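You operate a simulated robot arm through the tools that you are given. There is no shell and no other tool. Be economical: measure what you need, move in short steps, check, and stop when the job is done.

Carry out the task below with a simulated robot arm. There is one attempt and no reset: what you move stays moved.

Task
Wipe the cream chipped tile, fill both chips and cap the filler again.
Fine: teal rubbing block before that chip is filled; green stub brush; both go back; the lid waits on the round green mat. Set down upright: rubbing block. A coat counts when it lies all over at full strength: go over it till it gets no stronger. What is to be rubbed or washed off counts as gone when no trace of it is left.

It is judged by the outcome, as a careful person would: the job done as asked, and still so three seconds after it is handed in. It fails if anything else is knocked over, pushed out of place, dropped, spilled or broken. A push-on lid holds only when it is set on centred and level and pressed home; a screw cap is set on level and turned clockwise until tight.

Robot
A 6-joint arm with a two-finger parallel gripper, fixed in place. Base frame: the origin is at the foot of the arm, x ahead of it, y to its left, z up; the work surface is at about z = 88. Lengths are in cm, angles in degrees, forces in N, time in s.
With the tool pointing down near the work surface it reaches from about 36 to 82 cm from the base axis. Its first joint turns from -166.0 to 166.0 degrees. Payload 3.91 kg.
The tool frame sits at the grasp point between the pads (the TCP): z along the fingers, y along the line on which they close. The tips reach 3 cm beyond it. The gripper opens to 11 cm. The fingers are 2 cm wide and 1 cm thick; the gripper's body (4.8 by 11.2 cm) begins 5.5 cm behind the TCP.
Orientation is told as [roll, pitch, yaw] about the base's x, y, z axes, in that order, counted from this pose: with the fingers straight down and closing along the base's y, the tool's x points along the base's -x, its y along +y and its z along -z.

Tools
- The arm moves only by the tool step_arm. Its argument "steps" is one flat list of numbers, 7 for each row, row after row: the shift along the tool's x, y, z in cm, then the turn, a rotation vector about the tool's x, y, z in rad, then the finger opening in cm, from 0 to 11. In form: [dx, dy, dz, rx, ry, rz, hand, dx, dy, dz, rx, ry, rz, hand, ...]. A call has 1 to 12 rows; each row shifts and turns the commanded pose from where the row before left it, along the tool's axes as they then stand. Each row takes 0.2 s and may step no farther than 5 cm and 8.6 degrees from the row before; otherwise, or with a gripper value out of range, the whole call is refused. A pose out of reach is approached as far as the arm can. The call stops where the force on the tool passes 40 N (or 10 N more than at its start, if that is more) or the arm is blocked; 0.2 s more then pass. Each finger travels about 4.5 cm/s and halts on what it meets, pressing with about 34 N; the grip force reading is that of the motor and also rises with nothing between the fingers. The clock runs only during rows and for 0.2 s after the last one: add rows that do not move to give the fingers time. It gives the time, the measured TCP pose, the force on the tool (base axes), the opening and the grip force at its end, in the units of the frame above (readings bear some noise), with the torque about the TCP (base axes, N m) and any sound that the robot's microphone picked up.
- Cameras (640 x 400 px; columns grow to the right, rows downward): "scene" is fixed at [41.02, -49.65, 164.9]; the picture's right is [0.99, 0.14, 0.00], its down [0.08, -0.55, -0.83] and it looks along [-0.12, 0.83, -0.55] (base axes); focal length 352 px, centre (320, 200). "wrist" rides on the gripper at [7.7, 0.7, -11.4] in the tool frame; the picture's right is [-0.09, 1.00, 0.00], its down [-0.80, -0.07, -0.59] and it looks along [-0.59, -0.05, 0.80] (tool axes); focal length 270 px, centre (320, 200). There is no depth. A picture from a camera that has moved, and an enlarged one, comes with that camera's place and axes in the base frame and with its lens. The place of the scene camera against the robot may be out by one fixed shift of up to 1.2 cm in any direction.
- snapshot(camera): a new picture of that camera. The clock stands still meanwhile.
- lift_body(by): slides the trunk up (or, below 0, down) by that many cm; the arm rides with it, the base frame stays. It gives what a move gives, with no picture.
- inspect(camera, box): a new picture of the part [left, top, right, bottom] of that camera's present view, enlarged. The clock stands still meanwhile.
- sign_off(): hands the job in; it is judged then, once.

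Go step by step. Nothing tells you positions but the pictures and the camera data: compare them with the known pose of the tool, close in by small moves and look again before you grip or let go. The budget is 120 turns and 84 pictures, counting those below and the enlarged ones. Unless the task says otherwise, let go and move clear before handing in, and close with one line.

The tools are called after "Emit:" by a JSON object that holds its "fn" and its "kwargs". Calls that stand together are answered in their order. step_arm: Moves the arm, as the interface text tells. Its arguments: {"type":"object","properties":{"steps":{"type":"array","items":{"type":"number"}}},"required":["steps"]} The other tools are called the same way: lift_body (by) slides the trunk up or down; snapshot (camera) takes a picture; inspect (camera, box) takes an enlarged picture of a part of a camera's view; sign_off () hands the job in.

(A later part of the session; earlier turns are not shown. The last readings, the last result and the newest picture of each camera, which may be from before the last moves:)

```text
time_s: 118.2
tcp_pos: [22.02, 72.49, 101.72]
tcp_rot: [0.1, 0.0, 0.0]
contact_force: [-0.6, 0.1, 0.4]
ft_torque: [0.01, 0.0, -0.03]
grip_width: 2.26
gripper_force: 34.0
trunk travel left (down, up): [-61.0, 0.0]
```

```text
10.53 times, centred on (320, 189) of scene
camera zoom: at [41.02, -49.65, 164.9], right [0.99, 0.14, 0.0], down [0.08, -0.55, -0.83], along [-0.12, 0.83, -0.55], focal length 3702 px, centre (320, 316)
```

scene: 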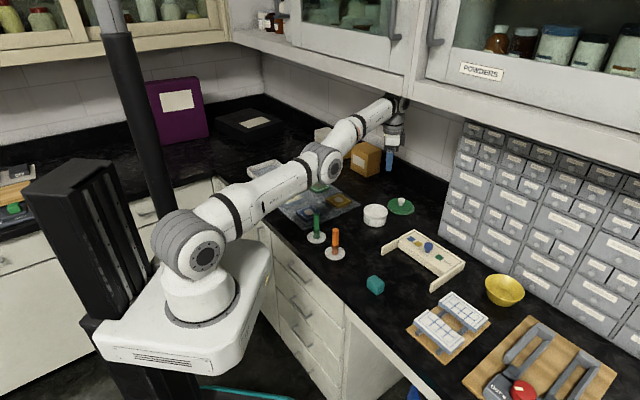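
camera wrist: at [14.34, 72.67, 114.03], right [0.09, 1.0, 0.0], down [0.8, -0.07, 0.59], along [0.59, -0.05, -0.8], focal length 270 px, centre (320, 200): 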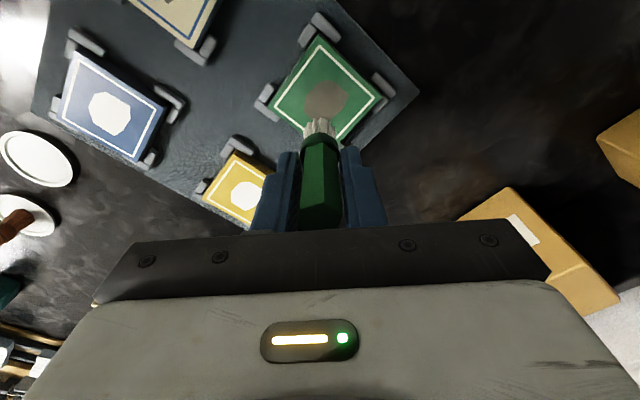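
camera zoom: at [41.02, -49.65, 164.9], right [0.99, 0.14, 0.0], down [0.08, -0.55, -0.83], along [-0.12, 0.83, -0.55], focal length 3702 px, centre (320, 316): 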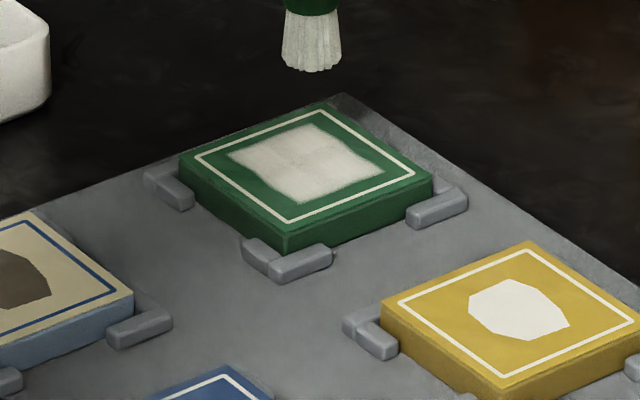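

That pass didn't quite touch. Lower until contact is confirmed.

Emit:
{"fn": "step_arm", "kwargs": {"steps": [0.25, 0.1, 4, 0, 0, 0, 0, 0, 0, 1.15, 0, 0, 0, 0, 0, 0, 0, 0, 0, 0, 0]}}

Emit:
{"fn": "step_arm", "kwargs": {"steps": [0, 0, 0.12, 0, 0, 0, 0, 0, 0, 0, 0, 0, 0, 0]}}

```text
time_s: 119.0
tcp_pos: [21.83, 72.63, 96.82]
tcp_rot: [0.2, -0.1, 0.0]
contact_force: [-0.2, 1.0, 13.6]
ft_torque: [0.05, -0.05, 0.02]
grip_width: 2.25
gripper_force: 33.7
trunk travel left (down, up): [-61.0, 0.0]
```

```text
time_s: 119.6
tcp_pos: [21.79, 72.59, 96.88]
tcp_rot: [0.3, -0.1, 0.0]
contact_force: [2.0, 5.7, 25.2]
ft_torque: [0.39, -0.16, -0.01]
grip_width: 2.25
gripper_force: 34.0
trunk travel left (down, up): [-61.0, 0.0]
```

Emit:
{"fn": "step_arm", "kwargs": {"steps": [0.7, 0, -0.08, 0, 0, 0, 0, -0.2, 0.6, 0, 0, 0, 0, 0, -0.6, 0.4, 0, 0, 0, 0, 0, -0.7, -0.3, 0, 0, 0, 0, 0, -0.3, -0.7, 0, 0, 0, 0, 0, 0.3, -0.7, 0, 0, 0, 0, 0, 0.7, -0.3, 0, 0, 0, 0, 0, 0.6, 0.4, 0, 0, 0, 0, 0, 0.2, 0.6, 0, 0, 0, 0, 0, -1.4, 0, 0, 0, 0, 0, 0, 0.7, 0.8, 0, 0, 0, 0, 0, 0, -1.6, 0, 0, 0, 0, 0]}}

Emit:
{"fn": "step_arm", "kwargs": {"steps": [0.4, 0.4, 0, 0, 0, 0, 0, 0, 0.8, 0, 0, 0, 0, 0, -0.8, 0, 0, 0, 0, 0, 0, 0, -0.8, 0, 0, 0, 0, 0, 0.8, 0, 0, 0, 0, 0, 0, -0.4, 0.4, 0, 0, 0, 0, 0, 0, 0, -1, 0, 0, 0, 0, 0, 0, -4, 0, 0, 0, 0]}}

Emit:
{"fn": "inspect", "kwargs": {"camera": "scene", "box": [290, 170, 350, 208]}}

```text
time_s: 122.2
tcp_pos: [21.58, 71.7, 96.72]
tcp_rot: [0.3, 0.1, 0.2]
contact_force: [-1.3, 3.9, 27.5]
ft_torque: [0.29, 0.19, 0.0]
grip_width: 2.24
gripper_force: 34.4
trunk travel left (down, up): [-61.0, 0.0]
```

```text
time_s: 124.0
tcp_pos: [21.89, 72.46, 101.51]
tcp_rot: [-0.1, 0.0, 0.2]
contact_force: [-0.2, -0.1, -0.4]
ft_torque: [0.0, 0.03, 0.01]
grip_width: 2.24
gripper_force: 34.1
trunk travel left (down, up): [-61.0, 0.0]
```

```text
10.53 times, centred on (320, 189) of scene
camera zoom: at [41.02, -49.65, 164.9], right [0.99, 0.14, 0.0], down [0.08, -0.55, -0.83], along [-0.12, 0.83, -0.55], focal length 3702 px, centre (320, 316)
```

zoom: 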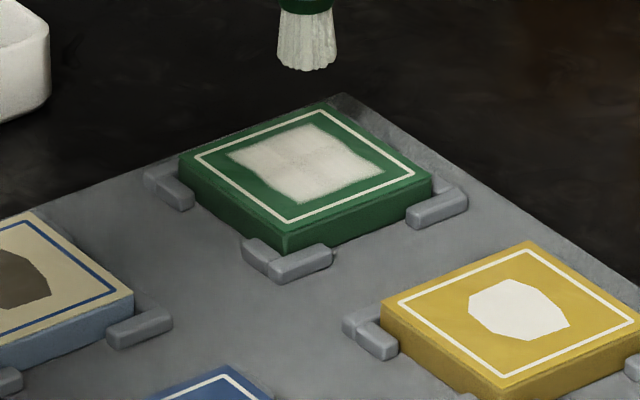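

The green coat no longer changes. Move over the cream chip.

Emit:
{"fn": "step_arm", "kwargs": {"steps": [1.0, -1, 0, 0, 0, 0, 0, 1.96, -2, 0, 0, 0, 0, 0, 1.96, -2, 0, 0, 0, 0, 0, 1.96, -2, 0, 0, 0, 0, 0, 1.96, -2, 0, 0, 0, 0, 0, 0.96, -1, 0, 0, 0, 0, 0, 0, 0, 0, 0, 0, 0, 0]}}

Emit:
{"fn": "inspect", "kwargs": {"camera": "wrist", "box": [240, 40, 480, 190]}}

```text
time_s: 125.6
tcp_pos: [11.93, 62.55, 101.51]
tcp_rot: [0.0, 0.0, 0.0]
contact_force: [0.0, -0.1, -0.2]
ft_torque: [-0.01, 0.01, 0.02]
grip_width: 2.25
gripper_force: 33.6
trunk travel left (down, up): [-61.0, 0.0]
```

```text
2.67 times, centred on (360, 115) of wrist
camera zoom: at [4.16, 63.14, 112.95], right [0.09, 1.0, 0.0], down [0.8, -0.07, 0.59], along [0.59, -0.05, -0.8], focal length 721 px, centre (213, 427)
```

zoom: 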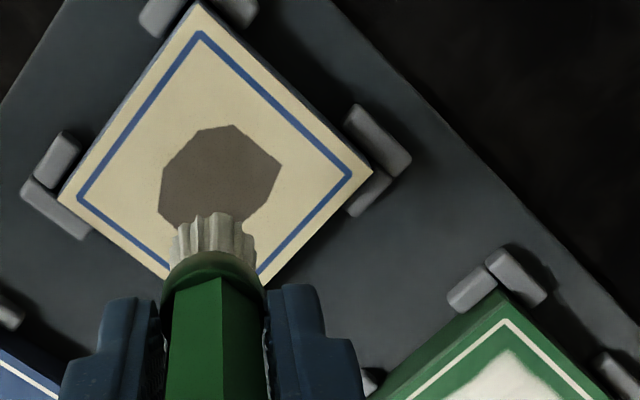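

Emit:
{"fn": "step_arm", "kwargs": {"steps": [0, 0.2, 2, 0, 0, 0, 0, 0, 0, 2, 0, 0, 0, 0, 0, 0, 0.5, 0, 0, 0, 0, 0, 0, 0.2, 0, 0, 0, 0, 0, 0, 0, 0, 0, 0, 0]}}

Emit:
{"fn": "step_arm", "kwargs": {"steps": [0, 0, 0.15, 0, 0, 0, 0, 0, 0, 0, 0, 0, 0, 0]}}

Emit:
{"fn": "step_arm", "kwargs": {"steps": [0, 0, 0.07, 0, 0, 0, 0, 0, 0, 0, 0, 0, 0, 0]}}

```text
time_s: 126.8
tcp_pos: [12.05, 62.89, 96.85]
tcp_rot: [0.0, 0.0, 0.1]
contact_force: [0.6, 0.8, -0.7]
ft_torque: [0.02, 0.02, -0.02]
grip_width: 2.24
gripper_force: 34.3
trunk travel left (down, up): [-61.0, 0.0]
```

```text
time_s: 127.4
tcp_pos: [12.04, 62.87, 96.71]
tcp_rot: [0.0, 0.0, 0.0]
contact_force: [0.1, -0.5, -0.1]
ft_torque: [-0.02, 0.01, -0.03]
grip_width: 2.27
gripper_force: 34.0
trunk travel left (down, up): [-61.0, 0.0]
```

```text
time_s: 128.0
tcp_pos: [12.04, 62.81, 96.75]
tcp_rot: [0.2, 0.0, 0.0]
contact_force: [1.6, 2.0, 5.1]
ft_torque: [0.13, -0.01, -0.03]
grip_width: 2.24
gripper_force: 34.3
trunk travel left (down, up): [-61.0, 0.0]
```

Contact. Paint the cream chip with loops.

Emit:
{"fn": "step_arm", "kwargs": {"steps": [0.9, 0, 0.1, 0, 0, 0, 0, -0.2, 0.7, 0, 0, 0, 0, 0, -0.7, 0.2, 0, 0, 0, 0, 0, -0.7, -0.2, 0, 0, 0, 0, 0, -0.2, -0.7, 0, 0, 0, 0, 0, 0.2, -0.7, 0, 0, 0, 0, 0, 0.7, -0.2, 0, 0, 0, 0, 0, 0.7, 0.2, 0, 0, 0, 0, 0, 0.2, 0.7, 0, 0, 0, 0, 0, -0.9, 0, 0, 0, 0, 0, 0]}}

Emit:
{"fn": "step_arm", "kwargs": {"steps": [0.9, 0, 0, 0, 0, 0, 0, -0.2, 0.7, 0, 0, 0, 0, 0, -0.7, 0.2, 0, 0, 0, 0, 0, -0.7, -0.2, 0, 0, 0, 0, 0, -0.2, -0.7, 0, 0, 0, 0, 0, 0.2, -0.7, 0, 0, 0, 0, 0, 0.7, -0.2, 0, 0, 0, 0, 0, 0.7, 0.2, 0, 0, 0, 0, 0, 0.2, 0.7, 0, 0, 0, 0, 0, -0.9, 0, 0, 0, 0, 0, 0, 0, 0, -1, 0, 0, 0, 0, 0, 0, -4, 0, 0, 0, 0]}}

Emit:
{"fn": "inspect", "kwargs": {"camera": "scene", "box": [260, 170, 350, 226]}}

```text
time_s: 130.2
tcp_pos: [11.94, 62.68, 96.66]
tcp_rot: [0.2, 0.1, 0.1]
contact_force: [-7.8, 0.1, 21.9]
ft_torque: [-0.01, 0.57, -0.01]
grip_width: 2.26
gripper_force: 33.6
trunk travel left (down, up): [-61.0, 0.0]
```

```text
time_s: 132.8
tcp_pos: [11.86, 62.83, 101.51]
tcp_rot: [-0.1, 0.0, 0.1]
contact_force: [-0.4, -0.4, -0.6]
ft_torque: [0.02, -0.04, 0.01]
grip_width: 2.25
gripper_force: 33.9
trunk travel left (down, up): [-61.0, 0.0]
```

```text
7.11 times, centred on (305, 198) of scene
camera zoom: at [41.02, -49.65, 164.9], right [0.99, 0.14, 0.0], down [0.08, -0.55, -0.83], along [-0.12, 0.83, -0.55], focal length 2501 px, centre (427, 214)
```

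zoom: 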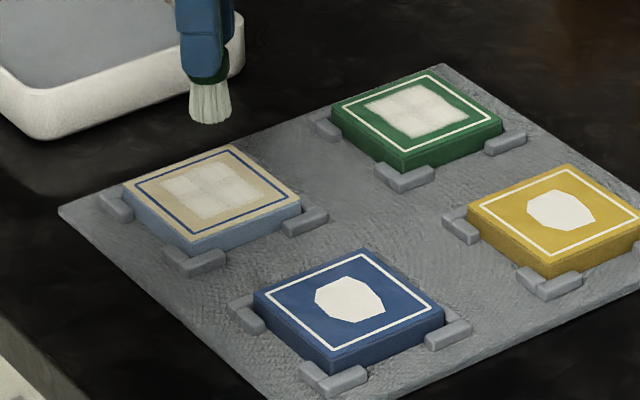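

Emit:
{"fn": "inspect", "kwargs": {"camera": "scene", "box": [275, 183, 307, 205]}}

Emit:
{"fn": "inspect", "kwargs": {"camera": "scene", "box": [304, 173, 336, 195]}}

```text
16.00 times, centred on (291, 194) of scene
camera zoom: at [41.02, -49.65, 164.9], right [0.99, 0.14, 0.0], down [0.08, -0.55, -0.83], along [-0.12, 0.83, -0.55], focal length 5627 px, centre (784, 296)
```

zoom: 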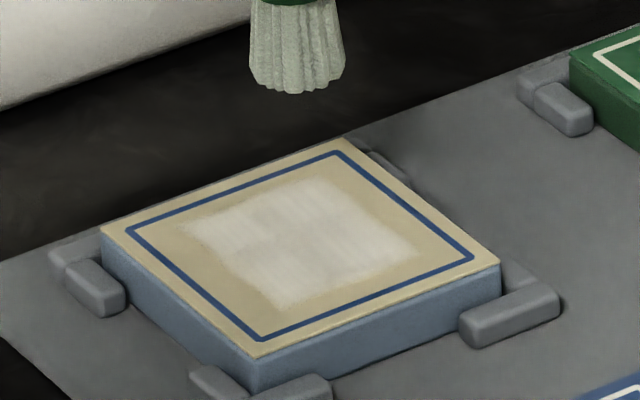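

```text
16.00 times, centred on (320, 184) of scene
camera zoom: at [41.02, -49.65, 164.9], right [0.99, 0.14, 0.0], down [0.08, -0.55, -0.83], along [-0.12, 0.83, -0.55], focal length 5627 px, centre (320, 456)
```

zoom: 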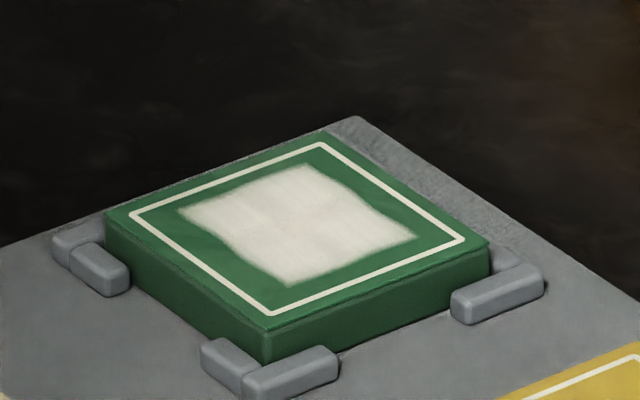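

Cream coat is thinner than the green and the brush is running out. Re-dip in the pot.

Emit:
{"fn": "step_arm", "kwargs": {"steps": [-1.5, -0.3, -0.5, 0, 0, 0, 0, -2.9, -0.73, 0, 0, 0, 0, 0, -3.1, -0.78, 0, 0, 0, 0, 0, -3.1, -0.78, 0, 0, 0, 0, 0, -3.1, -0.78, 0, 0, 0, 0, 0, -3.1, -0.78, 0, 0, 0, 0, 0, -3.1, -0.78, 0, 0, 0, 0, 0, -3.1, -0.78, 0, 0, 0, 0, 0, -3.1, -0.78, 0, 0, 0, 0, 0, -2.9, -0.73, 0, 0, 0, 0, 0, -2.2, -0.6, 0, 0, 0, 0, 0, -1.2, -0.3, 0, 0, 0, 0, 0]}}

Emit:
{"fn": "step_arm", "kwargs": {"steps": [0, 0, 2, 0, 0, 0, 0, 0, 0, 1.5, 0, 0, 0, 0, 0, 0, 0.6, 0, 0, 0, 0, 0, 0, 0.2, 0, 0, 0, 0, 0, 0, 0, 0, 0, 0, 0]}}

```text
time_s: 135.4
tcp_pos: [44.44, 54.57, 102.02]
tcp_rot: [0.1, 0.0, 0.1]
contact_force: [0.4, 0.5, -0.6]
ft_torque: [-0.04, 0.01, -0.01]
grip_width: 2.25
gripper_force: 34.0
trunk travel left (down, up): [-61.0, 0.0]
```

```text
time_s: 136.6
tcp_pos: [44.43, 54.65, 97.74]
tcp_rot: [0.0, 0.0, 0.1]
contact_force: [-0.2, 0.0, -0.7]
ft_torque: [-0.02, -0.04, 0.02]
grip_width: 2.25
gripper_force: 34.1
trunk travel left (down, up): [-61.0, 0.0]
```

Emit:
{"fn": "step_arm", "kwargs": {"steps": [0, 0, 0.2, 0, 0, 0, 0, 0, 0, 0.1, 0, 0, 0, 0, 0, 0, 0, 0, 0, 0, 0]}}

Emit:
{"fn": "step_arm", "kwargs": {"steps": [0, 0, -1, 0, 0, 0, 0, 0, 0, -3, 0, 0, 0, 0, 0, 0, -0.5, 0, 0, 0, 0, 0, 0, 0, 0, 0, 0, 0]}}

Emit:
{"fn": "inspect", "kwargs": {"camera": "scene", "box": [340, 170, 440, 235]}}

```text
time_s: 137.4
tcp_pos: [44.43, 54.68, 97.36]
tcp_rot: [0.1, 0.0, 0.1]
contact_force: [0.6, -0.8, -0.1]
ft_torque: [0.0, 0.0, -0.02]
grip_width: 2.26
gripper_force: 33.7
trunk travel left (down, up): [-61.0, 0.0]
```

```text
time_s: 138.4
tcp_pos: [44.48, 54.77, 101.94]
tcp_rot: [0.0, 0.0, 0.1]
contact_force: [0.2, 0.2, 0.4]
ft_torque: [0.0, -0.04, 0.02]
grip_width: 2.26
gripper_force: 33.5
trunk travel left (down, up): [-61.0, 0.0]
```

```text
6.15 times, centred on (390, 202) of scene
camera zoom: at [41.02, -49.65, 164.9], right [0.99, 0.14, 0.0], down [0.08, -0.55, -0.83], along [-0.12, 0.83, -0.55], focal length 2164 px, centre (-111, 185)
```

zoom: 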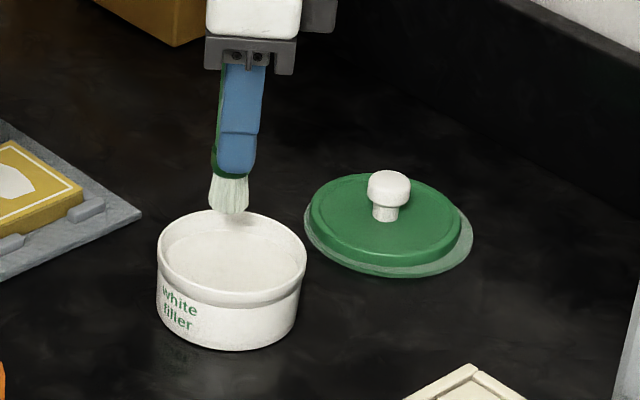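

The dip didn't reach the filler; go lower.

Emit:
{"fn": "step_arm", "kwargs": {"steps": [0, 0, 2.5, 0, 0, 0, 0, 0, 0, 2, 0, 0, 0, 0, 0, 0, 0.4, 0, 0, 0, 0, 0, 0, 0, 0, 0, 0, 0]}}

Emit:
{"fn": "step_arm", "kwargs": {"steps": [0, 0, 0.2, 0, 0, 0, 0, 0, 0, 0, 0, 0, 0, 0]}}

Emit:
{"fn": "step_arm", "kwargs": {"steps": [0, 0, 0.2, 0, 0, 0, 0, 0, 0, 0, 0, 0, 0, 0]}}

```text
time_s: 139.4
tcp_pos: [44.44, 54.63, 97.48]
tcp_rot: [0.4, -0.2, 0.1]
contact_force: [2.3, 0.6, 27.1]
ft_torque: [-0.06, 0.03, 0.01]
grip_width: 2.27
gripper_force: 33.7
trunk travel left (down, up): [-61.0, 0.0]
```

```text
time_s: 140.0
tcp_pos: [44.29, 54.63, 97.15]
tcp_rot: [0.3, -0.1, 0.1]
contact_force: [1.4, 4.9, 31.5]
ft_torque: [0.26, 0.02, 0.0]
grip_width: 2.27
gripper_force: 34.4
trunk travel left (down, up): [-61.0, 0.0]
```

```text
time_s: 140.6
tcp_pos: [44.27, 54.58, 96.99]
tcp_rot: [0.2, -0.2, 0.1]
contact_force: [1.9, 5.3, 31.5]
ft_torque: [0.22, 0.07, -0.02]
grip_width: 2.27
gripper_force: 34.4
trunk travel left (down, up): [-61.0, 0.0]
```

Emit:
{"fn": "step_arm", "kwargs": {"steps": [0, 0, -1, 0, 0, 0, 0, 0, 0, -3, 0, 0, 0, 0, 0, 0, -1, 0, 0, 0, 0, 0, 0, 0, 0, 0, 0, 0]}}

Emit:
{"fn": "inspect", "kwargs": {"camera": "scene", "box": [340, 170, 440, 235]}}

```text
time_s: 141.6
tcp_pos: [44.7, 54.8, 101.49]
tcp_rot: [-0.1, 0.0, 0.1]
contact_force: [0.2, 0.3, -0.7]
ft_torque: [0.01, 0.03, 0.04]
grip_width: 2.26
gripper_force: 34.4
trunk travel left (down, up): [-61.0, 0.0]
```

```text
6.15 times, centred on (390, 202) of scene
camera zoom: at [41.02, -49.65, 164.9], right [0.99, 0.14, 0.0], down [0.08, -0.55, -0.83], along [-0.12, 0.83, -0.55], focal length 2164 px, centre (-111, 185)
```

zoom: 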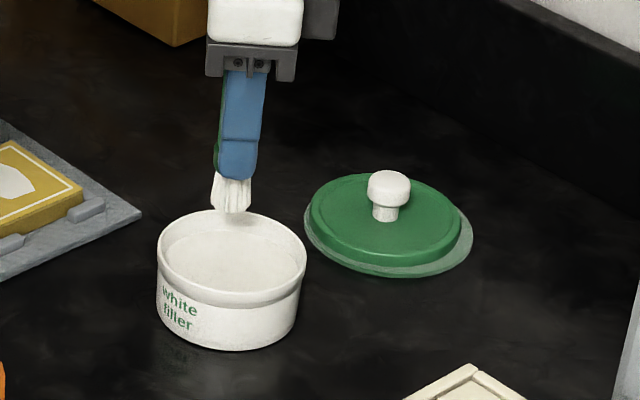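

Freshly loaded. Return to the cream chip.

Emit:
{"fn": "step_arm", "kwargs": {"steps": [1.5, 0.3, 0, 0, 0, 0, 0, 2.9, 0.73, 0, 0, 0, 0, 0, 3.1, 0.78, 0, 0, 0, 0, 0, 3.1, 0.78, 0, 0, 0, 0, 0, 3.1, 0.78, 0, 0, 0, 0, 0, 3.1, 0.78, 0, 0, 0, 0, 0, 3.1, 0.78, 0, 0, 0, 0, 0, 3.1, 0.78, 0, 0, 0, 0, 0, 3.1, 0.78, 0, 0, 0, 0, 0, 3.0, 0.73, 0, 0, 0, 0, 0, 2.3, 0.5, 0, 0, 0, 0, 0, 1.3, 0.3, 0, 0, 0, 0, 0]}}

Emit:
{"fn": "step_arm", "kwargs": {"steps": [0, 0, 2.5, 0, 0, 0, 0, 0, 0, 1.7, 0, 0, 0, 0, 0, 0, 0.4, 0, 0, 0, 0, 0, 0, 0, 0, 0, 0, 0]}}

```text
time_s: 144.2
tcp_pos: [11.68, 62.81, 101.67]
tcp_rot: [0.0, 0.1, 0.1]
contact_force: [0.2, 0.8, -1.2]
ft_torque: [0.03, 0.03, -0.01]
grip_width: 2.22
gripper_force: 33.6
trunk travel left (down, up): [-61.0, 0.0]
```

```text
time_s: 145.2
tcp_pos: [11.57, 62.85, 97.09]
tcp_rot: [0.0, 0.1, 0.0]
contact_force: [0.0, 0.4, -0.4]
ft_torque: [-0.02, 0.0, 0.01]
grip_width: 2.26
gripper_force: 34.1
trunk travel left (down, up): [-61.0, 0.0]
```

Emit:
{"fn": "step_arm", "kwargs": {"steps": [-0.3, 0, 0.3, 0, 0, 0, 0, 0, 0, 0.2, 0, 0, 0, 0, 0, 0, 0, 0, 0, 0, 0]}}

Emit:
{"fn": "step_arm", "kwargs": {"steps": [0, 0, 0.15, 0, 0, 0, 0, 0, 0, 0, 0, 0, 0, 0]}}

Emit:
{"fn": "step_arm", "kwargs": {"steps": [0, 0, 0.15, 0, 0, 0, 0, 0, 0, 0, 0, 0, 0, 0]}}

```text
time_s: 146.0
tcp_pos: [11.88, 62.74, 96.51]
tcp_rot: [0.0, 0.1, -0.1]
contact_force: [0.2, -1.1, 0.3]
ft_torque: [-0.01, 0.03, 0.0]
grip_width: 2.28
gripper_force: 34.2
trunk travel left (down, up): [-61.0, 0.0]
```

```text
time_s: 146.6
tcp_pos: [11.96, 62.8, 96.33]
tcp_rot: [0.0, 0.1, 0.0]
contact_force: [0.4, 0.1, -1.0]
ft_torque: [0.02, 0.03, 0.04]
grip_width: 2.25
gripper_force: 33.9
trunk travel left (down, up): [-61.0, 0.0]
```

```text
time_s: 147.2
tcp_pos: [11.92, 62.7, 96.21]
tcp_rot: [0.0, -0.1, 0.0]
contact_force: [-0.2, 0.3, -0.2]
ft_torque: [-0.01, 0.0, 0.0]
grip_width: 2.23
gripper_force: 33.7
trunk travel left (down, up): [-61.0, 0.0]
```

Emit:
{"fn": "step_arm", "kwargs": {"steps": [0, 0, 0.15, 0, 0, 0, 0, 0, 0, 0, 0, 0, 0, 0]}}

Emit:
{"fn": "step_arm", "kwargs": {"steps": [0, 0, 0.15, 0, 0, 0, 0, 0, 0, 0, 0, 0, 0, 0]}}

```text
time_s: 147.8
tcp_pos: [11.84, 62.69, 96.24]
tcp_rot: [0.0, 0.0, 0.0]
contact_force: [-0.4, 0.3, 1.9]
ft_torque: [-0.03, 0.0, -0.02]
grip_width: 2.27
gripper_force: 33.9
trunk travel left (down, up): [-61.0, 0.0]
```

```text
time_s: 148.4
tcp_pos: [11.99, 62.79, 96.22]
tcp_rot: [0.3, 0.0, 0.0]
contact_force: [-0.9, -0.8, 12.4]
ft_torque: [-0.06, 0.13, 0.0]
grip_width: 2.24
gripper_force: 34.5
trunk travel left (down, up): [-61.0, 0.0]
```

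Good light contact. Paint, reaching a little farther towards the corners.

Emit:
{"fn": "step_arm", "kwargs": {"steps": [0.7, 0, 0, 0, 0, 0, 0, 0.8, 0, 0, 0, 0, 0, 0, -0.75, 0.7, 0, 0, 0, 0, 0, -0.75, 0.7, 0, 0, 0, 0, 0, -0.7, -0.7, 0, 0, 0, 0, 0, -0.7, -0.7, 0, 0, 0, 0, 0, 0.7, -0.7, 0, 0, 0, 0, 0, 0.7, -0.7, 0, 0, 0, 0, 0, 0.75, 0.7, 0, 0, 0, 0, 0, 0.75, 0.7, 0, 0, 0, 0, 0, -0.8, 0, 0, 0, 0, 0, 0, -0.7, 0, 0, 0, 0, 0, 0]}}

Emit:
{"fn": "step_arm", "kwargs": {"steps": [0.8, 0, 0, 0, 0, 0, 0, -0.2, 0.6, 0, 0, 0, 0, 0, -0.6, 0.2, 0, 0, 0, 0, 0, -0.6, -0.2, 0, 0, 0, 0, 0, -0.2, -0.6, 0, 0, 0, 0, 0, 0.2, -0.6, 0, 0, 0, 0, 0, 0.6, -0.2, 0, 0, 0, 0, 0, 0.6, 0.2, 0, 0, 0, 0, 0, 0.2, 0.6, 0, 0, 0, 0, 0, -0.8, 0, 0, 0, 0, 0, 0, 0, 0, -1, 0, 0, 0, 0, 0, 0, -4.5, 0, 0, 0, 0]}}

Emit:
{"fn": "inspect", "kwargs": {"camera": "scene", "box": [275, 183, 307, 205]}}

```text
time_s: 151.0
tcp_pos: [11.96, 62.52, 96.03]
tcp_rot: [0.2, 0.0, 0.1]
contact_force: [-6.5, 1.0, 21.9]
ft_torque: [0.13, 0.43, 0.0]
grip_width: 2.28
gripper_force: 34.3
trunk travel left (down, up): [-61.0, 0.0]
```

```text
time_s: 153.6
tcp_pos: [12.08, 62.72, 101.28]
tcp_rot: [0.1, 0.0, 0.0]
contact_force: [0.6, 0.0, -0.7]
ft_torque: [0.02, 0.02, -0.03]
grip_width: 2.29
gripper_force: 34.0
trunk travel left (down, up): [-61.0, 0.0]
```

```text
16.00 times, centred on (291, 194) of scene
camera zoom: at [41.02, -49.65, 164.9], right [0.99, 0.14, 0.0], down [0.08, -0.55, -0.83], along [-0.12, 0.83, -0.55], focal length 5627 px, centre (784, 296)
```

zoom: 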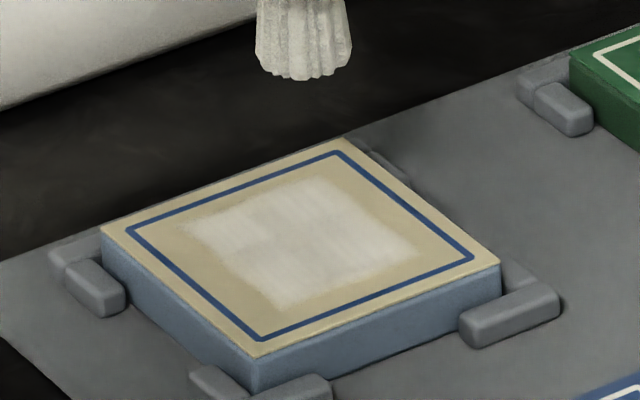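

Another pass, reaching more to the left (-x) corner.

Emit:
{"fn": "step_arm", "kwargs": {"steps": [0.4, 0, 4.5, 0, 0, 0, 0, 0.5, 0, 1.05, 0, 0, 0, 0, 0.9, 0, 0, 0, 0, 0, 0, -0.7, 0.7, 0, 0, 0, 0, 0, -0.7, 0.7, 0, 0, 0, 0, 0, -0.7, -0.7, 0, 0, 0, 0, 0, -0.7, -0.7, 0, 0, 0, 0, 0, 0.7, -0.7, 0, 0, 0, 0, 0, 0.7, -0.7, 0, 0, 0, 0, 0, 0.7, 0.7, 0, 0, 0, 0, 0, 0.7, 0.7, 0, 0, 0, 0, 0, -0.8, -0.5, 0, 0, 0, 0, 0]}}

Emit:
{"fn": "step_arm", "kwargs": {"steps": [0, 1, 0, 0, 0, 0, 0, -0.8, 0, 0, 0, 0, 0, 0, 0, -1, 0, 0, 0, 0, 0, 0.8, 0, 0, 0, 0, 0, 0, 0, 0.5, 0, 0, 0, 0, 0, -1, 0, 0, 0, 0, 0, 0, 0, 0, 0, 0, 0, 0, 0]}}

Emit:
{"fn": "step_arm", "kwargs": {"steps": [0, 0, -1, 0, 0, 0, 0, -2, 0, -4.5, 0, 0, 0, 0, -4, 0, 0, 0, 0, 0, 0, 0, 0, 0, 0, 0, 0, 0]}}

Emit:
{"fn": "inspect", "kwargs": {"camera": "wrist", "box": [240, 0, 440, 125]}}

```text
time_s: 156.2
tcp_pos: [10.74, 62.13, 96.1]
tcp_rot: [0.2, 0.1, 0.1]
contact_force: [-8.9, 3.8, 24.6]
ft_torque: [0.26, 0.59, -0.01]
grip_width: 2.24
gripper_force: 34.0
trunk travel left (down, up): [-61.0, 0.0]
```

```text
time_s: 157.8
tcp_pos: [11.89, 62.5, 96.04]
tcp_rot: [0.3, -0.1, 0.2]
contact_force: [-9.1, 0.8, 24.4]
ft_torque: [0.02, 0.6, -0.01]
grip_width: 2.27
gripper_force: 34.0
trunk travel left (down, up): [-61.0, 0.0]
```

```text
time_s: 158.8
tcp_pos: [17.83, 62.56, 101.24]
tcp_rot: [-0.2, -0.1, 0.1]
contact_force: [-0.3, 1.3, -1.0]
ft_torque: [-0.04, -0.02, -0.01]
grip_width: 2.24
gripper_force: 33.7
trunk travel left (down, up): [-61.0, 0.0]
```

```text
3.20 times, centred on (340, 62) of wrist
camera zoom: at [10.06, 63.22, 112.8], right [0.09, 1.0, 0.0], down [0.8, -0.07, 0.59], along [0.59, -0.05, -0.8], focal length 865 px, centre (256, 640)
```

zoom: 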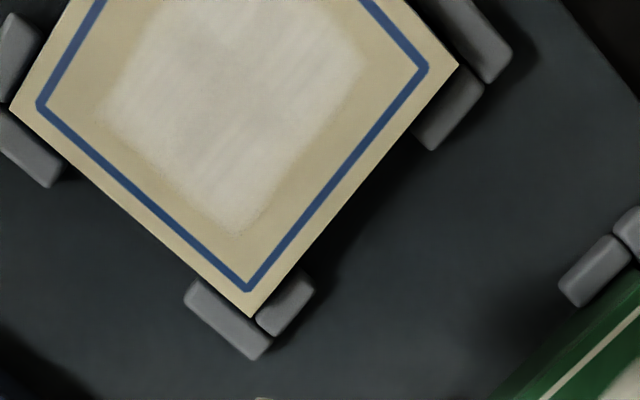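

Emit:
{"fn": "step_arm", "kwargs": {"steps": [2.5, 1, -3.5, 0, 0, 0, 0, 2.5, 1, -3.5, 0, 0, 0, 0, 0, 0, 0, 0, 0, 0, 0]}}

Emit:
{"fn": "inspect", "kwargs": {"camera": "wrist", "box": [260, 50, 420, 150]}}

```text
time_s: 159.6
tcp_pos: [12.76, 64.59, 108.5]
tcp_rot: [-0.1, 0.0, -0.1]
contact_force: [-0.4, -0.3, -0.2]
ft_torque: [-0.02, 0.02, 0.02]
grip_width: 2.25
gripper_force: 33.6
trunk travel left (down, up): [-61.0, 0.0]
```

```text
4.00 times, centred on (340, 100) of wrist
camera zoom: at [5.03, 65.17, 120.04], right [0.09, 1.0, 0.0], down [0.8, -0.07, 0.59], along [0.59, -0.05, -0.8], focal length 1081 px, centre (240, 600)
```

zoom: 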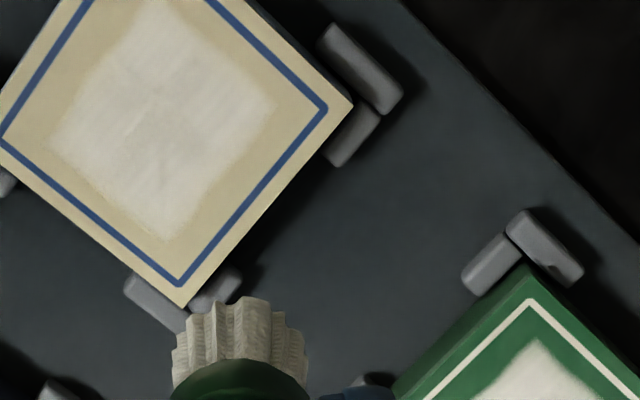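

Coat looks opaque and even. One more full pass on the cream chip to be sure it is at full strength.

Emit:
{"fn": "step_arm", "kwargs": {"steps": [0.9, -1, 4, 0, 0, 0, 0, 0, -1, 4, 0, 0, 0, 0, 0, 0, 3.5, 0, 0, 0, 0, 0, 0, 1.0, 0, 0, 0, 0, 0.8, 0.1, 0, 0, 0, 0, 0, -0.8, 0.8, 0, 0, 0, 0, 0, -0.8, -0.8, 0, 0, 0, 0, 0, 0.8, -0.8, 0, 0, 0, 0, 0, 0.4, 0.4, 0, 0, 0, 0, 0, -0.4, 0.4, 0, 0, 0, 0, 0, 0.4, 0.4, 0, 0, 0, 0, 0, -0.8, -0.8, 0, 0, 0, 0, 0]}}

Emit:
{"fn": "step_arm", "kwargs": {"steps": [1.6, 0, 0, 0, 0, 0, 0, 0, 1.2, 0, 0, 0, 0, 0, -0.9, 0.5, 0, 0, 0, 0, 0, -0.9, -0.6, 0, 0, 0, 0, 0, 0, -0.9, 0, 0, 0, 0, 0, 0.9, -0.6, 0, 0, 0, 0, 0, 0.9, 0.5, 0, 0, 0, 0, 0, -0.8, 0.3, 0, 0, 0, 0, 0, 0, 0, -1, 0, 0, 0, 0, 0, 0, -4.3, 0, 0, 0, 0, 0, 0, 0, 0, 0, 0, 0]}}

Emit:
{"fn": "inspect", "kwargs": {"camera": "scene", "box": [275, 183, 307, 205]}}

```text
time_s: 162.2
tcp_pos: [12.5, 62.34, 95.93]
tcp_rot: [0.1, 0.0, 0.1]
contact_force: [-1.3, 0.5, 8.8]
ft_torque: [0.0, 0.13, 0.02]
grip_width: 2.28
gripper_force: 34.5
trunk travel left (down, up): [-61.0, 0.0]
```

```text
time_s: 164.6
tcp_pos: [11.86, 62.59, 101.19]
tcp_rot: [-0.1, 0.0, 0.0]
contact_force: [0.4, -0.1, -0.1]
ft_torque: [-0.01, -0.01, -0.01]
grip_width: 2.26
gripper_force: 34.2
trunk travel left (down, up): [-61.0, 0.0]
```

```text
16.00 times, centred on (291, 194) of scene
camera zoom: at [41.02, -49.65, 164.9], right [0.99, 0.14, 0.0], down [0.08, -0.55, -0.83], along [-0.12, 0.83, -0.55], focal length 5627 px, centre (784, 296)
```

zoom: 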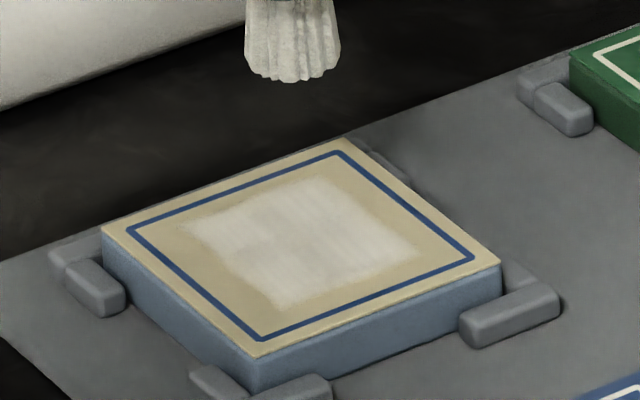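

Cream is unchanged, so at full strength. Give the green chip one more pass with the loaded brush.

Emit:
{"fn": "step_arm", "kwargs": {"steps": [-1, 1, 0, 0, 0, 0, 0, -2, 2, 0, 0, 0, 0, 0, -2, 2, 0, 0, 0, 0, 0, -2, 2, 0, 0, 0, 0, 0, -2, 2, 0, 0, 0, 0, 0, -1, 0.9, 0, 0, 0, 0, 0, 0, 0, 3, 0, 0, 0, 0, 0, 0, 2, 0, 0, 0, 0, 0, 0, 0.2, 0, 0, 0, 0, 0, 0, 0, 0, 0, 0, 0]}}

```text
time_s: 166.8
tcp_pos: [21.7, 72.81, 95.97]
tcp_rot: [0.0, 0.0, 0.0]
contact_force: [-0.5, 2.0, 5.1]
ft_torque: [0.12, 0.04, -0.02]
grip_width: 2.25
gripper_force: 33.8
trunk travel left (down, up): [-61.0, 0.0]
```

Emit:
{"fn": "step_arm", "kwargs": {"steps": [0.9, -0.2, 0.08, 0, 0, 0, 0, -0.2, 0.7, 0, 0, 0, 0, 0, -0.7, 0.3, 0, 0, 0, 0, 0, -0.7, -0.3, 0, 0, 0, 0, 0, -0.3, -0.7, 0, 0, 0, 0, 0, 0.3, -0.7, 0, 0, 0, 0, 0, 0.7, -0.3, 0, 0, 0, 0, 0, 0.7, 0.3, 0, 0, 0, 0, 0, 0.2, 0.7, 0, 0, 0, 0, 0, -1.3, 0.3, 0, 0, 0, 0, 0, 0.2, -0.7, 0, 0, 0, 0, 0, 0.8, -0.1, 0, 0, 0, 0, 0]}}

Emit:
{"fn": "step_arm", "kwargs": {"steps": [-0.2, 0.9, 0, 0, 0, 0, 0, -0.7, 0.2, 0, 0, 0, 0, 0, -0.6, -0.6, 0, 0, 0, 0, 0, 0.2, -0.9, 0, 0, 0, 0, 0, 0.7, 0.1, 0, 0, 0, 0, 0, 0, 0, -1, 0, 0, 0, 0, 0, 0, -4.3, 0, 0, 0, 0, 0, 0, 0, 0, 0, 0, 0]}}

Emit:
{"fn": "inspect", "kwargs": {"camera": "scene", "box": [304, 173, 336, 195]}}

```text
time_s: 169.4
tcp_pos: [21.19, 71.99, 96.0]
tcp_rot: [0.1, -0.1, 0.0]
contact_force: [4.6, -0.3, 14.6]
ft_torque: [0.02, -0.23, -0.02]
grip_width: 2.26
gripper_force: 34.0
trunk travel left (down, up): [-61.0, 0.0]
```

```text
time_s: 171.2
tcp_pos: [21.85, 71.74, 101.0]
tcp_rot: [0.0, 0.0, 0.0]
contact_force: [0.7, -0.5, -0.3]
ft_torque: [0.02, -0.02, -0.01]
grip_width: 2.26
gripper_force: 34.1
trunk travel left (down, up): [-61.0, 0.0]
```

```text
16.00 times, centred on (320, 184) of scene
camera zoom: at [41.02, -49.65, 164.9], right [0.99, 0.14, 0.0], down [0.08, -0.55, -0.83], along [-0.12, 0.83, -0.55], focal length 5627 px, centre (320, 456)
```

zoom: 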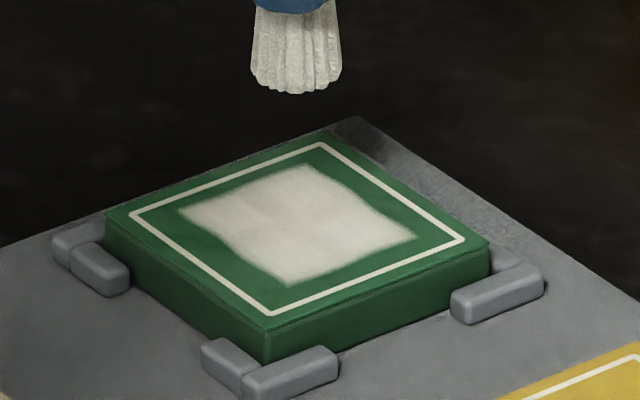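

Both chips are fully coated. Return the brush to its stand at (25.65, 41.75).

Emit:
{"fn": "step_arm", "kwargs": {"steps": [-0.2, -1.3, -0.5, 0, 0, 0, 0, -0.35, -2.7, 0, 0, 0, 0, 0, -0.35, -2.8, 0, 0, 0, 0, 0, -0.35, -2.8, 0, 0, 0, 0, 0, -0.35, -2.8, 0, 0, 0, 0, 0, -0.35, -2.8, 0, 0, 0, 0, 0, -0.35, -2.8, 0, 0, 0, 0, 0, -0.35, -2.8, 0, 0, 0, 0, 0, -0.35, -2.8, 0, 0, 0, 0, 0, -0.35, -2.8, 0, 0, 0, 0, 0, -0.3, -2.3, 0, 0, 0, 0, 0, -0.15, -1.2, 0, 0, 0, 0, 0]}}

Emit:
{"fn": "step_arm", "kwargs": {"steps": [0, 0, 2, 0, 0, 0, 0, 0, 0, 1.5, 0, 0, 0, 0, 0, 0, 0, 0, 0, 0, 0]}}

Emit:
{"fn": "snapshot", "kwargs": {"camera": "wrist"}}

Emit:
{"fn": "inspect", "kwargs": {"camera": "scene", "box": [280, 190, 370, 260]}}

```text
time_s: 173.8
tcp_pos: [25.56, 41.77, 101.72]
tcp_rot: [-0.1, -0.1, 0.0]
contact_force: [0.1, -0.2, -0.3]
ft_torque: [0.03, 0.01, -0.03]
grip_width: 2.23
gripper_force: 34.2
trunk travel left (down, up): [-61.0, 0.0]
```

```text
time_s: 174.6
tcp_pos: [25.6, 41.84, 98.33]
tcp_rot: [0.0, 0.0, 0.0]
contact_force: [0.8, -0.6, -0.5]
ft_torque: [0.02, 0.0, 0.0]
grip_width: 2.22
gripper_force: 33.9
trunk travel left (down, up): [-61.0, 0.0]
```

```text
13 pictures are left
camera wrist: at [17.72, 42.38, 109.74], right [0.09, 1.0, 0.0], down [0.8, -0.07, 0.59], along [0.59, -0.05, -0.8], focal length 270 px, centre (320, 200)
```

wrist: 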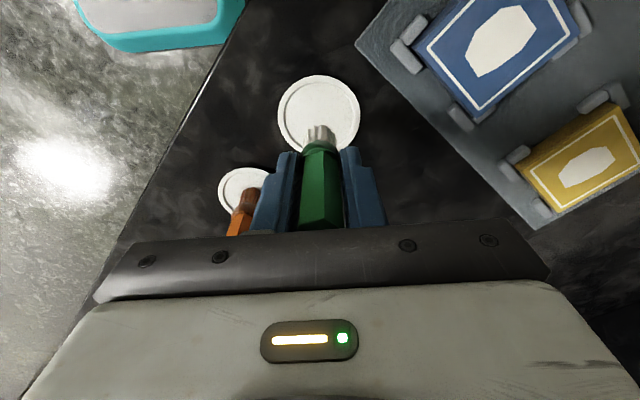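

```text
5.71 times, centred on (325, 225) of scene
camera zoom: at [41.02, -49.65, 164.9], right [0.99, 0.14, 0.0], down [0.08, -0.55, -0.83], along [-0.12, 0.83, -0.55], focal length 2010 px, centre (291, 57)
```

zoom: 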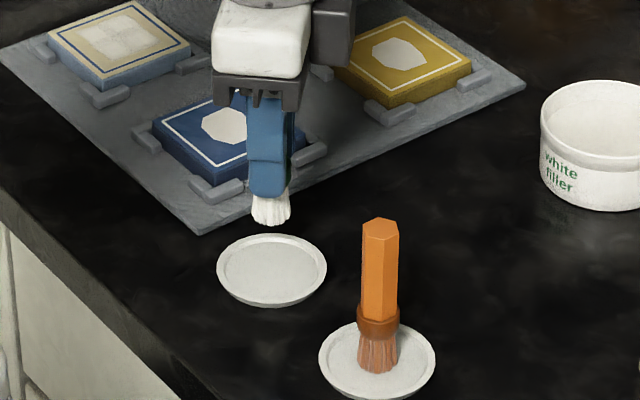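

Emit:
{"fn": "step_arm", "kwargs": {"steps": [0, 0, 2, 0, 0, 0, 0, 0, 0, 1.2, 0, 0, 0, 0, 0, 0, 0.4, 0, 0, 0, 0, 0, 0, 0, 0, 0, 0, 0]}}

Emit:
{"fn": "step_arm", "kwargs": {"steps": [0, 0, 0.2, 0, 0, 0, 0, 0, 0, 0, 0, 0, 0, 0]}}

Emit:
{"fn": "step_arm", "kwargs": {"steps": [0, 0, 0.15, 0, 0, 0, 0, 0, 0, 0, 0, 0, 0, 0]}}

Emit:
{"fn": "step_arm", "kwargs": {"steps": [0, 0, 0.15, 0, 0, 0, 0, 0, 0, 0, 0, 0, 0, 0]}}

```text
time_s: 175.6
tcp_pos: [25.39, 41.87, 94.57]
tcp_rot: [0.0, 0.0, 0.1]
contact_force: [0.3, -0.3, -0.6]
ft_torque: [0.01, -0.02, -0.01]
grip_width: 2.28
gripper_force: 33.9
trunk travel left (down, up): [-61.0, 0.0]
```

```text
time_s: 176.2
tcp_pos: [25.44, 41.87, 94.37]
tcp_rot: [0.0, 0.1, 0.0]
contact_force: [-0.5, 0.3, -0.9]
ft_torque: [0.03, 0.04, 0.03]
grip_width: 2.25
gripper_force: 33.9
trunk travel left (down, up): [-61.0, 0.0]
```

```text
time_s: 176.8
tcp_pos: [25.4, 41.8, 94.29]
tcp_rot: [0.0, 0.0, 0.0]
contact_force: [-0.2, 0.0, -0.3]
ft_torque: [-0.01, -0.04, 0.0]
grip_width: 2.24
gripper_force: 34.2
trunk travel left (down, up): [-61.0, 0.0]
```

```text
time_s: 177.4
tcp_pos: [25.47, 41.81, 94.12]
tcp_rot: [0.1, -0.1, 0.0]
contact_force: [2.3, -0.4, 12.2]
ft_torque: [0.01, -0.13, 0.0]
grip_width: 2.22
gripper_force: 34.1
trunk travel left (down, up): [-61.0, 0.0]
```

The brush stands on its dish. Release slowly and rise.

Emit:
{"fn": "step_arm", "kwargs": {"steps": [0, 0, -0.08, 0, 0, 0, 2.3, 0, 0, 0, 0, 0, 0, 2.5, 0, 0, 0, 0, 0, 0, 2.8, 0, 0, 0, 0, 0, 0, 3.4, 0, 0, 0, 0, 0, 0, 4.2, 0, 0, 0, 0, 0, 0, 5, 0, 0, 0, 0, 0, 0, 5, 0, 0, -2, 0, 0, 0, 5, 0, 0, -4, 0, 0, 0, 5, 0, 0, -4, 0, 0, 0, 5, 0, 0, -2, 0, 0, 0, 5]}}

Emit:
{"fn": "inspect", "kwargs": {"camera": "scene", "box": [280, 190, 440, 260]}}

```text
time_s: 179.8
tcp_pos: [25.58, 41.89, 106.28]
tcp_rot: [0.1, -0.1, 0.0]
contact_force: [0.4, -0.5, 0.1]
ft_torque: [-0.02, 0.01, 0.0]
grip_width: 5.03
gripper_force: 0.0
trunk travel left (down, up): [-61.0, 0.0]
```

```text
4.00 times, centred on (360, 225) of scene
camera zoom: at [41.02, -49.65, 164.9], right [0.99, 0.14, 0.0], down [0.08, -0.55, -0.83], along [-0.12, 0.83, -0.55], focal length 1407 px, centre (160, 100)
```

zoom: 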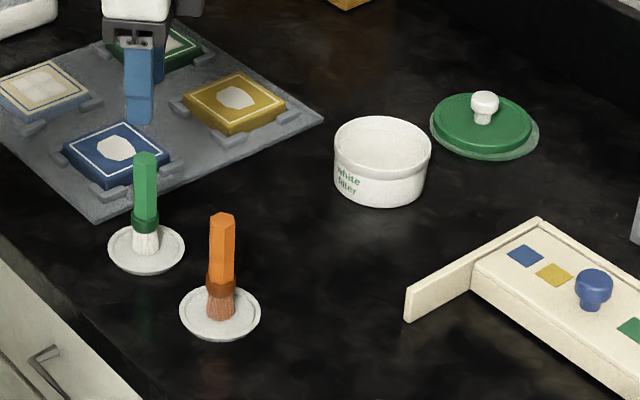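

Brush is back upright in its dish. Now fetch the lid: approach with the tool yawed 50° and tilted 11° outward.

Emit:
{"fn": "step_arm", "kwargs": {"steps": [-3.3, 2.9, 0, 0, 0, 0, 5.5, -3.3, 2.9, 0, 0, 0, 0, 5.5, -3.3, 2.9, 0, 0, 0, 0, 5.5, -3.3, 2.9, 0, 0, 0, 0, 5.5, -3.3, 2.9, 1, 0, 0, 0, 5.5, -3, 2.8, 1, 0, 0, 0, 5.5, 0, 0, 0, 0, 0, -0.1454, 5.5, 0, 0, 0, 0, 0, -0.1454, 5.5, 0, 0, 0, 0, 0, -0.1454, 5.5, 0, 0, 0, 0, 0, -0.1454, 5.5, 0, 0, 0, 0, 0, -0.1454, 5.5, 0, 0, 0, 0, 0, -0.1454, 5.5]}}

Emit:
{"fn": "step_arm", "kwargs": {"steps": [0, 0, 0, 0, -0.096, 0, 5.5, 0, 0, 0, 0, -0.096, 0, 5.5, 0, 0, 0, 0, 0, 0, 5.5]}}

```text
time_s: 182.4
tcp_pos: [44.9, 59.21, 104.17]
tcp_rot: [0.0, -0.1, 50.2]
contact_force: [-0.5, 0.1, -0.6]
ft_torque: [0.02, 0.03, -0.02]
grip_width: 5.48
gripper_force: 0.1
trunk travel left (down, up): [-61.0, 0.0]
```

```text
time_s: 183.2
tcp_pos: [45.01, 59.1, 104.3]
tcp_rot: [0.1, -11.1, 50.1]
contact_force: [-0.7, -0.1, 0.1]
ft_torque: [-0.02, -0.01, 0.03]
grip_width: 5.51
gripper_force: 0.1
trunk travel left (down, up): [-61.0, 0.0]
```

Emit:
{"fn": "step_arm", "kwargs": {"steps": [-1.925, -0.8925, 1.98, 0, 0, 0, 5.5, -1.925, -0.8925, 1.98, 0, 0, 0, 5.5, -1.925, -0.8925, 1.98, 0, 0, 0, 5.5, -1.925, -0.8925, 1.98, 0, 0, 0, 5.5, 0, 0, 0, 0, 0, 0, 5.5]}}

Emit:
{"fn": "inspect", "kwargs": {"camera": "wrist", "box": [220, 60, 420, 240]}}

```text
time_s: 184.4
tcp_pos: [53.51, 63.58, 97.94]
tcp_rot: [0.0, -11.0, 50.0]
contact_force: [-0.3, 1.0, 0.3]
ft_torque: [0.03, 0.01, -0.03]
grip_width: 5.49
gripper_force: 0.0
trunk travel left (down, up): [-61.0, 0.0]
```

```text
2.22 times, centred on (320, 150) of wrist
camera zoom: at [46.74, 56.47, 107.69], right [-0.71, 0.71, 0.02], down [0.49, 0.47, 0.74], along [0.51, 0.53, -0.68], focal length 601 px, centre (320, 311)
```

zoom: 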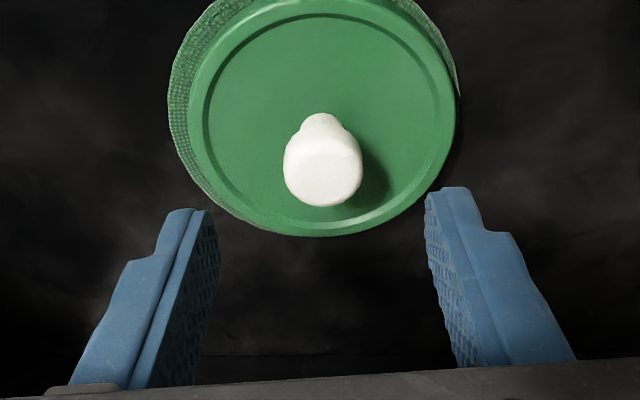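

Knob at about (53.9, 64.15). Descend around it and grip.

Emit:
{"fn": "step_arm", "kwargs": {"steps": [0.16, 0.02, 1.8, 0, 0, 0, 5.5, 0.16, 0.02, 1.8, 0, 0, 0, 5.5, 0.1, 0, 1.1, 0, 0, 0, 5.5, 0.05, 0, 0.4, 0, 0, 0, 5.5, 0, 0, 0, 0, 0, 0, 5.5]}}

Emit:
{"fn": "inspect", "kwargs": {"camera": "wrist", "box": [220, 60, 420, 240]}}

```text
time_s: 185.6
tcp_pos: [53.87, 64.18, 92.83]
tcp_rot: [0.0, -11.0, 50.0]
contact_force: [-0.3, -0.2, -1.0]
ft_torque: [-0.01, 0.02, -0.01]
grip_width: 5.49
gripper_force: 0.1
trunk travel left (down, up): [-61.0, 0.0]
```

```text
2.22 times, centred on (320, 150) of wrist
camera zoom: at [46.98, 57.01, 102.49], right [-0.71, 0.71, 0.02], down [0.49, 0.47, 0.74], along [0.51, 0.53, -0.68], focal length 601 px, centre (320, 311)
```

zoom: 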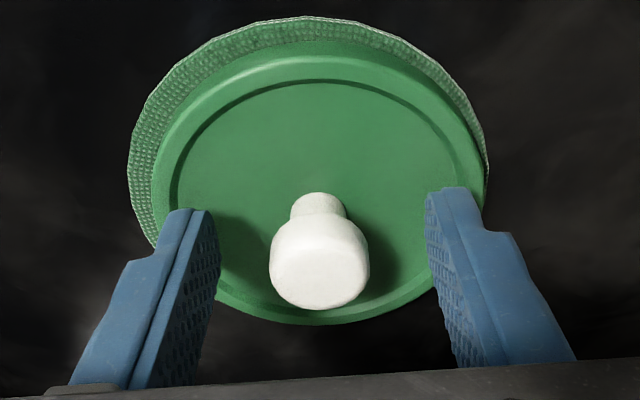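

Emit:
{"fn": "step_arm", "kwargs": {"steps": [0, 0, 0, 0, 0, 0, 4.5, 0, 0, 0, 0, 0, 0, 3.5, 0, 0, 0, 0, 0, 0, 2.8, 0, 0, 0, 0, 0, 0, 2, 0, 0, 0, 0, 0, 0, 1, 0, 0, 0, 0, 0, 0, 0, 0, 0, 0, 0, 0, 0, 0, 0, 0, 0, 0, 0, 0, 0]}}

Emit:
{"fn": "step_arm", "kwargs": {"steps": [0, 0, -0.5, 0, 0, 0, 0, 0.5, 0, -0.8, 0, 0, 0, 0, 1, 0, -1.2, 0, 0, 0, 0, 1, 0, -1, 0, 0, 0, 0, 0, 0, 0, 0, 0, 0, 0]}}

Emit:
{"fn": "inspect", "kwargs": {"camera": "scene", "box": [340, 170, 440, 235]}}

```text
time_s: 187.4
tcp_pos: [53.77, 64.2, 92.75]
tcp_rot: [0.0, -10.9, 50.0]
contact_force: [0.2, 1.4, 0.3]
ft_torque: [0.0, -0.03, 0.0]
grip_width: 2.4
gripper_force: 33.9
trunk travel left (down, up): [-61.0, 0.0]
```

```text
time_s: 188.6
tcp_pos: [51.88, 61.84, 95.54]
tcp_rot: [0.0, -11.0, 50.1]
contact_force: [0.1, -0.1, -0.4]
ft_torque: [-0.01, 0.02, -0.03]
grip_width: 2.41
gripper_force: 34.2
trunk travel left (down, up): [-61.0, 0.0]
```

```text
6.15 times, centred on (390, 202) of scene
camera zoom: at [41.02, -49.65, 164.9], right [0.99, 0.14, 0.0], down [0.08, -0.55, -0.83], along [-0.12, 0.83, -0.55], focal length 2164 px, centre (-111, 185)
```

zoom: 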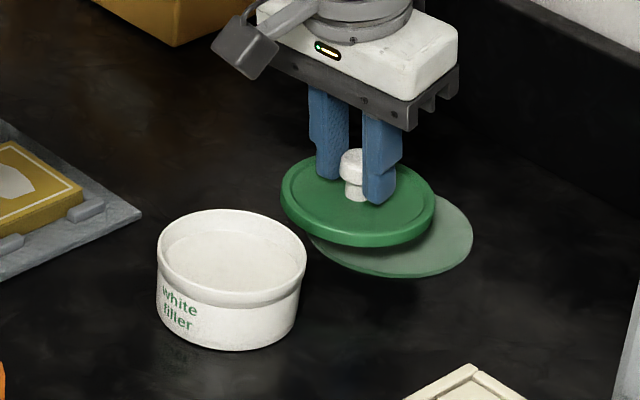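

Lid held and level. Raise a bit and carry it over the pot.

Emit:
{"fn": "step_arm", "kwargs": {"steps": [0.0, 0, -1.5, 0, 0, 0, 0, -0.3, 0, -1.6, 0, 0, 0, 0, 1, 0.1, -0.19, 0, 0, 0, 0, 2, 0.206, -0.384, 0, 0, 0, 0, 2, 0.206, -0.384, 0, 0, 0, 0, 2, 0.206, -0.384, 0, 0, 0, 0, 1.9, 0.206, -0.384, 0, 0, 0, 0, 0.9, 0.1, -0.19, 0, 0, 0, 0, 0, 0, 0, 0, 0, 0, 0]}}

```text
time_s: 190.6
tcp_pos: [44.45, 54.65, 98.88]
tcp_rot: [0.0, -11.0, 50.0]
contact_force: [0.5, 0.3, 0.3]
ft_torque: [0.0, 0.01, -0.01]
grip_width: 2.41
gripper_force: 33.9
trunk travel left (down, up): [-61.0, 0.0]
```

Emit:
{"fn": "step_arm", "kwargs": {"steps": [0.1, 0, 1, 0, 0, 0, 0, 0.06, 0, 0.5, 0, 0, 0, 0, 0, 0, 0, 0, 0, 0, 0]}}

Emit:
{"fn": "inspect", "kwargs": {"camera": "scene", "box": [352, 190, 400, 226]}}

Emit:
{"fn": "inspect", "kwargs": {"camera": "wrist", "box": [220, 60, 420, 240]}}

```text
time_s: 191.4
tcp_pos: [44.38, 54.67, 97.36]
tcp_rot: [0.0, -11.0, 50.0]
contact_force: [0.0, -0.4, -0.3]
ft_torque: [-0.01, 0.0, 0.01]
grip_width: 2.42
gripper_force: 34.1
trunk travel left (down, up): [-61.0, 0.0]
```

```text
11.11 times, centred on (376, 208) of scene
camera zoom: at [41.02, -49.65, 164.9], right [0.99, 0.14, 0.0], down [0.08, -0.55, -0.83], along [-0.12, 0.83, -0.55], focal length 3907 px, centre (-302, 111)
```

zoom: 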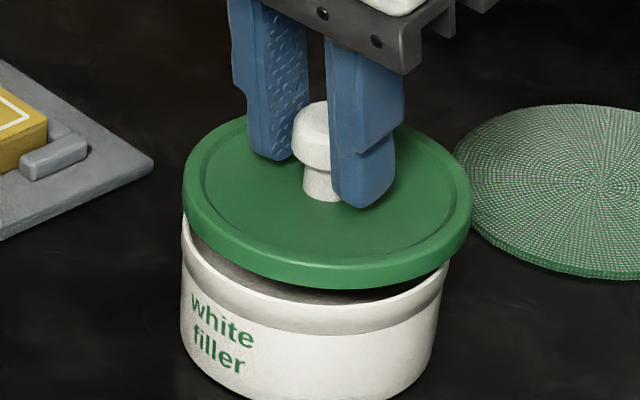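

```text
2.22 times, centred on (320, 150) of wrist
camera zoom: at [37.65, 47.55, 107.08], right [-0.71, 0.71, 0.02], down [0.49, 0.47, 0.74], along [0.51, 0.53, -0.68], focal length 601 px, centre (320, 311)
```

zoom: 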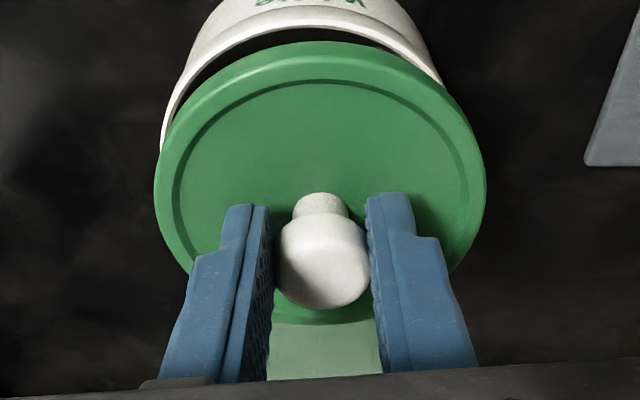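

The lid sits about 0.4 cm too far outward over the pot. Correct, lower a little and check again.

Emit:
{"fn": "step_arm", "kwargs": {"steps": [0.41, -0.08, -0.08, 0, 0, 0, 0, 0.08, 0, 0.4, 0, 0, 0, 0, 0, 0, 0, 0, 0, 0, 0]}}

Emit:
{"fn": "inspect", "kwargs": {"camera": "scene", "box": [352, 190, 400, 226]}}

```text
time_s: 192.2
tcp_pos: [44.27, 54.44, 96.94]
tcp_rot: [0.0, -11.0, 50.0]
contact_force: [0.1, -0.1, 0.6]
ft_torque: [-0.01, 0.0, 0.05]
grip_width: 2.4
gripper_force: 33.8
trunk travel left (down, up): [-61.0, 0.0]
```

```text
11.11 times, centred on (376, 208) of scene
camera zoom: at [41.02, -49.65, 164.9], right [0.99, 0.14, 0.0], down [0.08, -0.55, -0.83], along [-0.12, 0.83, -0.55], focal length 3907 px, centre (-302, 111)
```

zoom: 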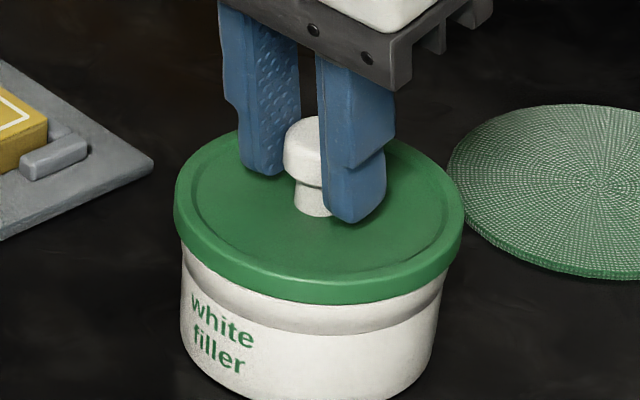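

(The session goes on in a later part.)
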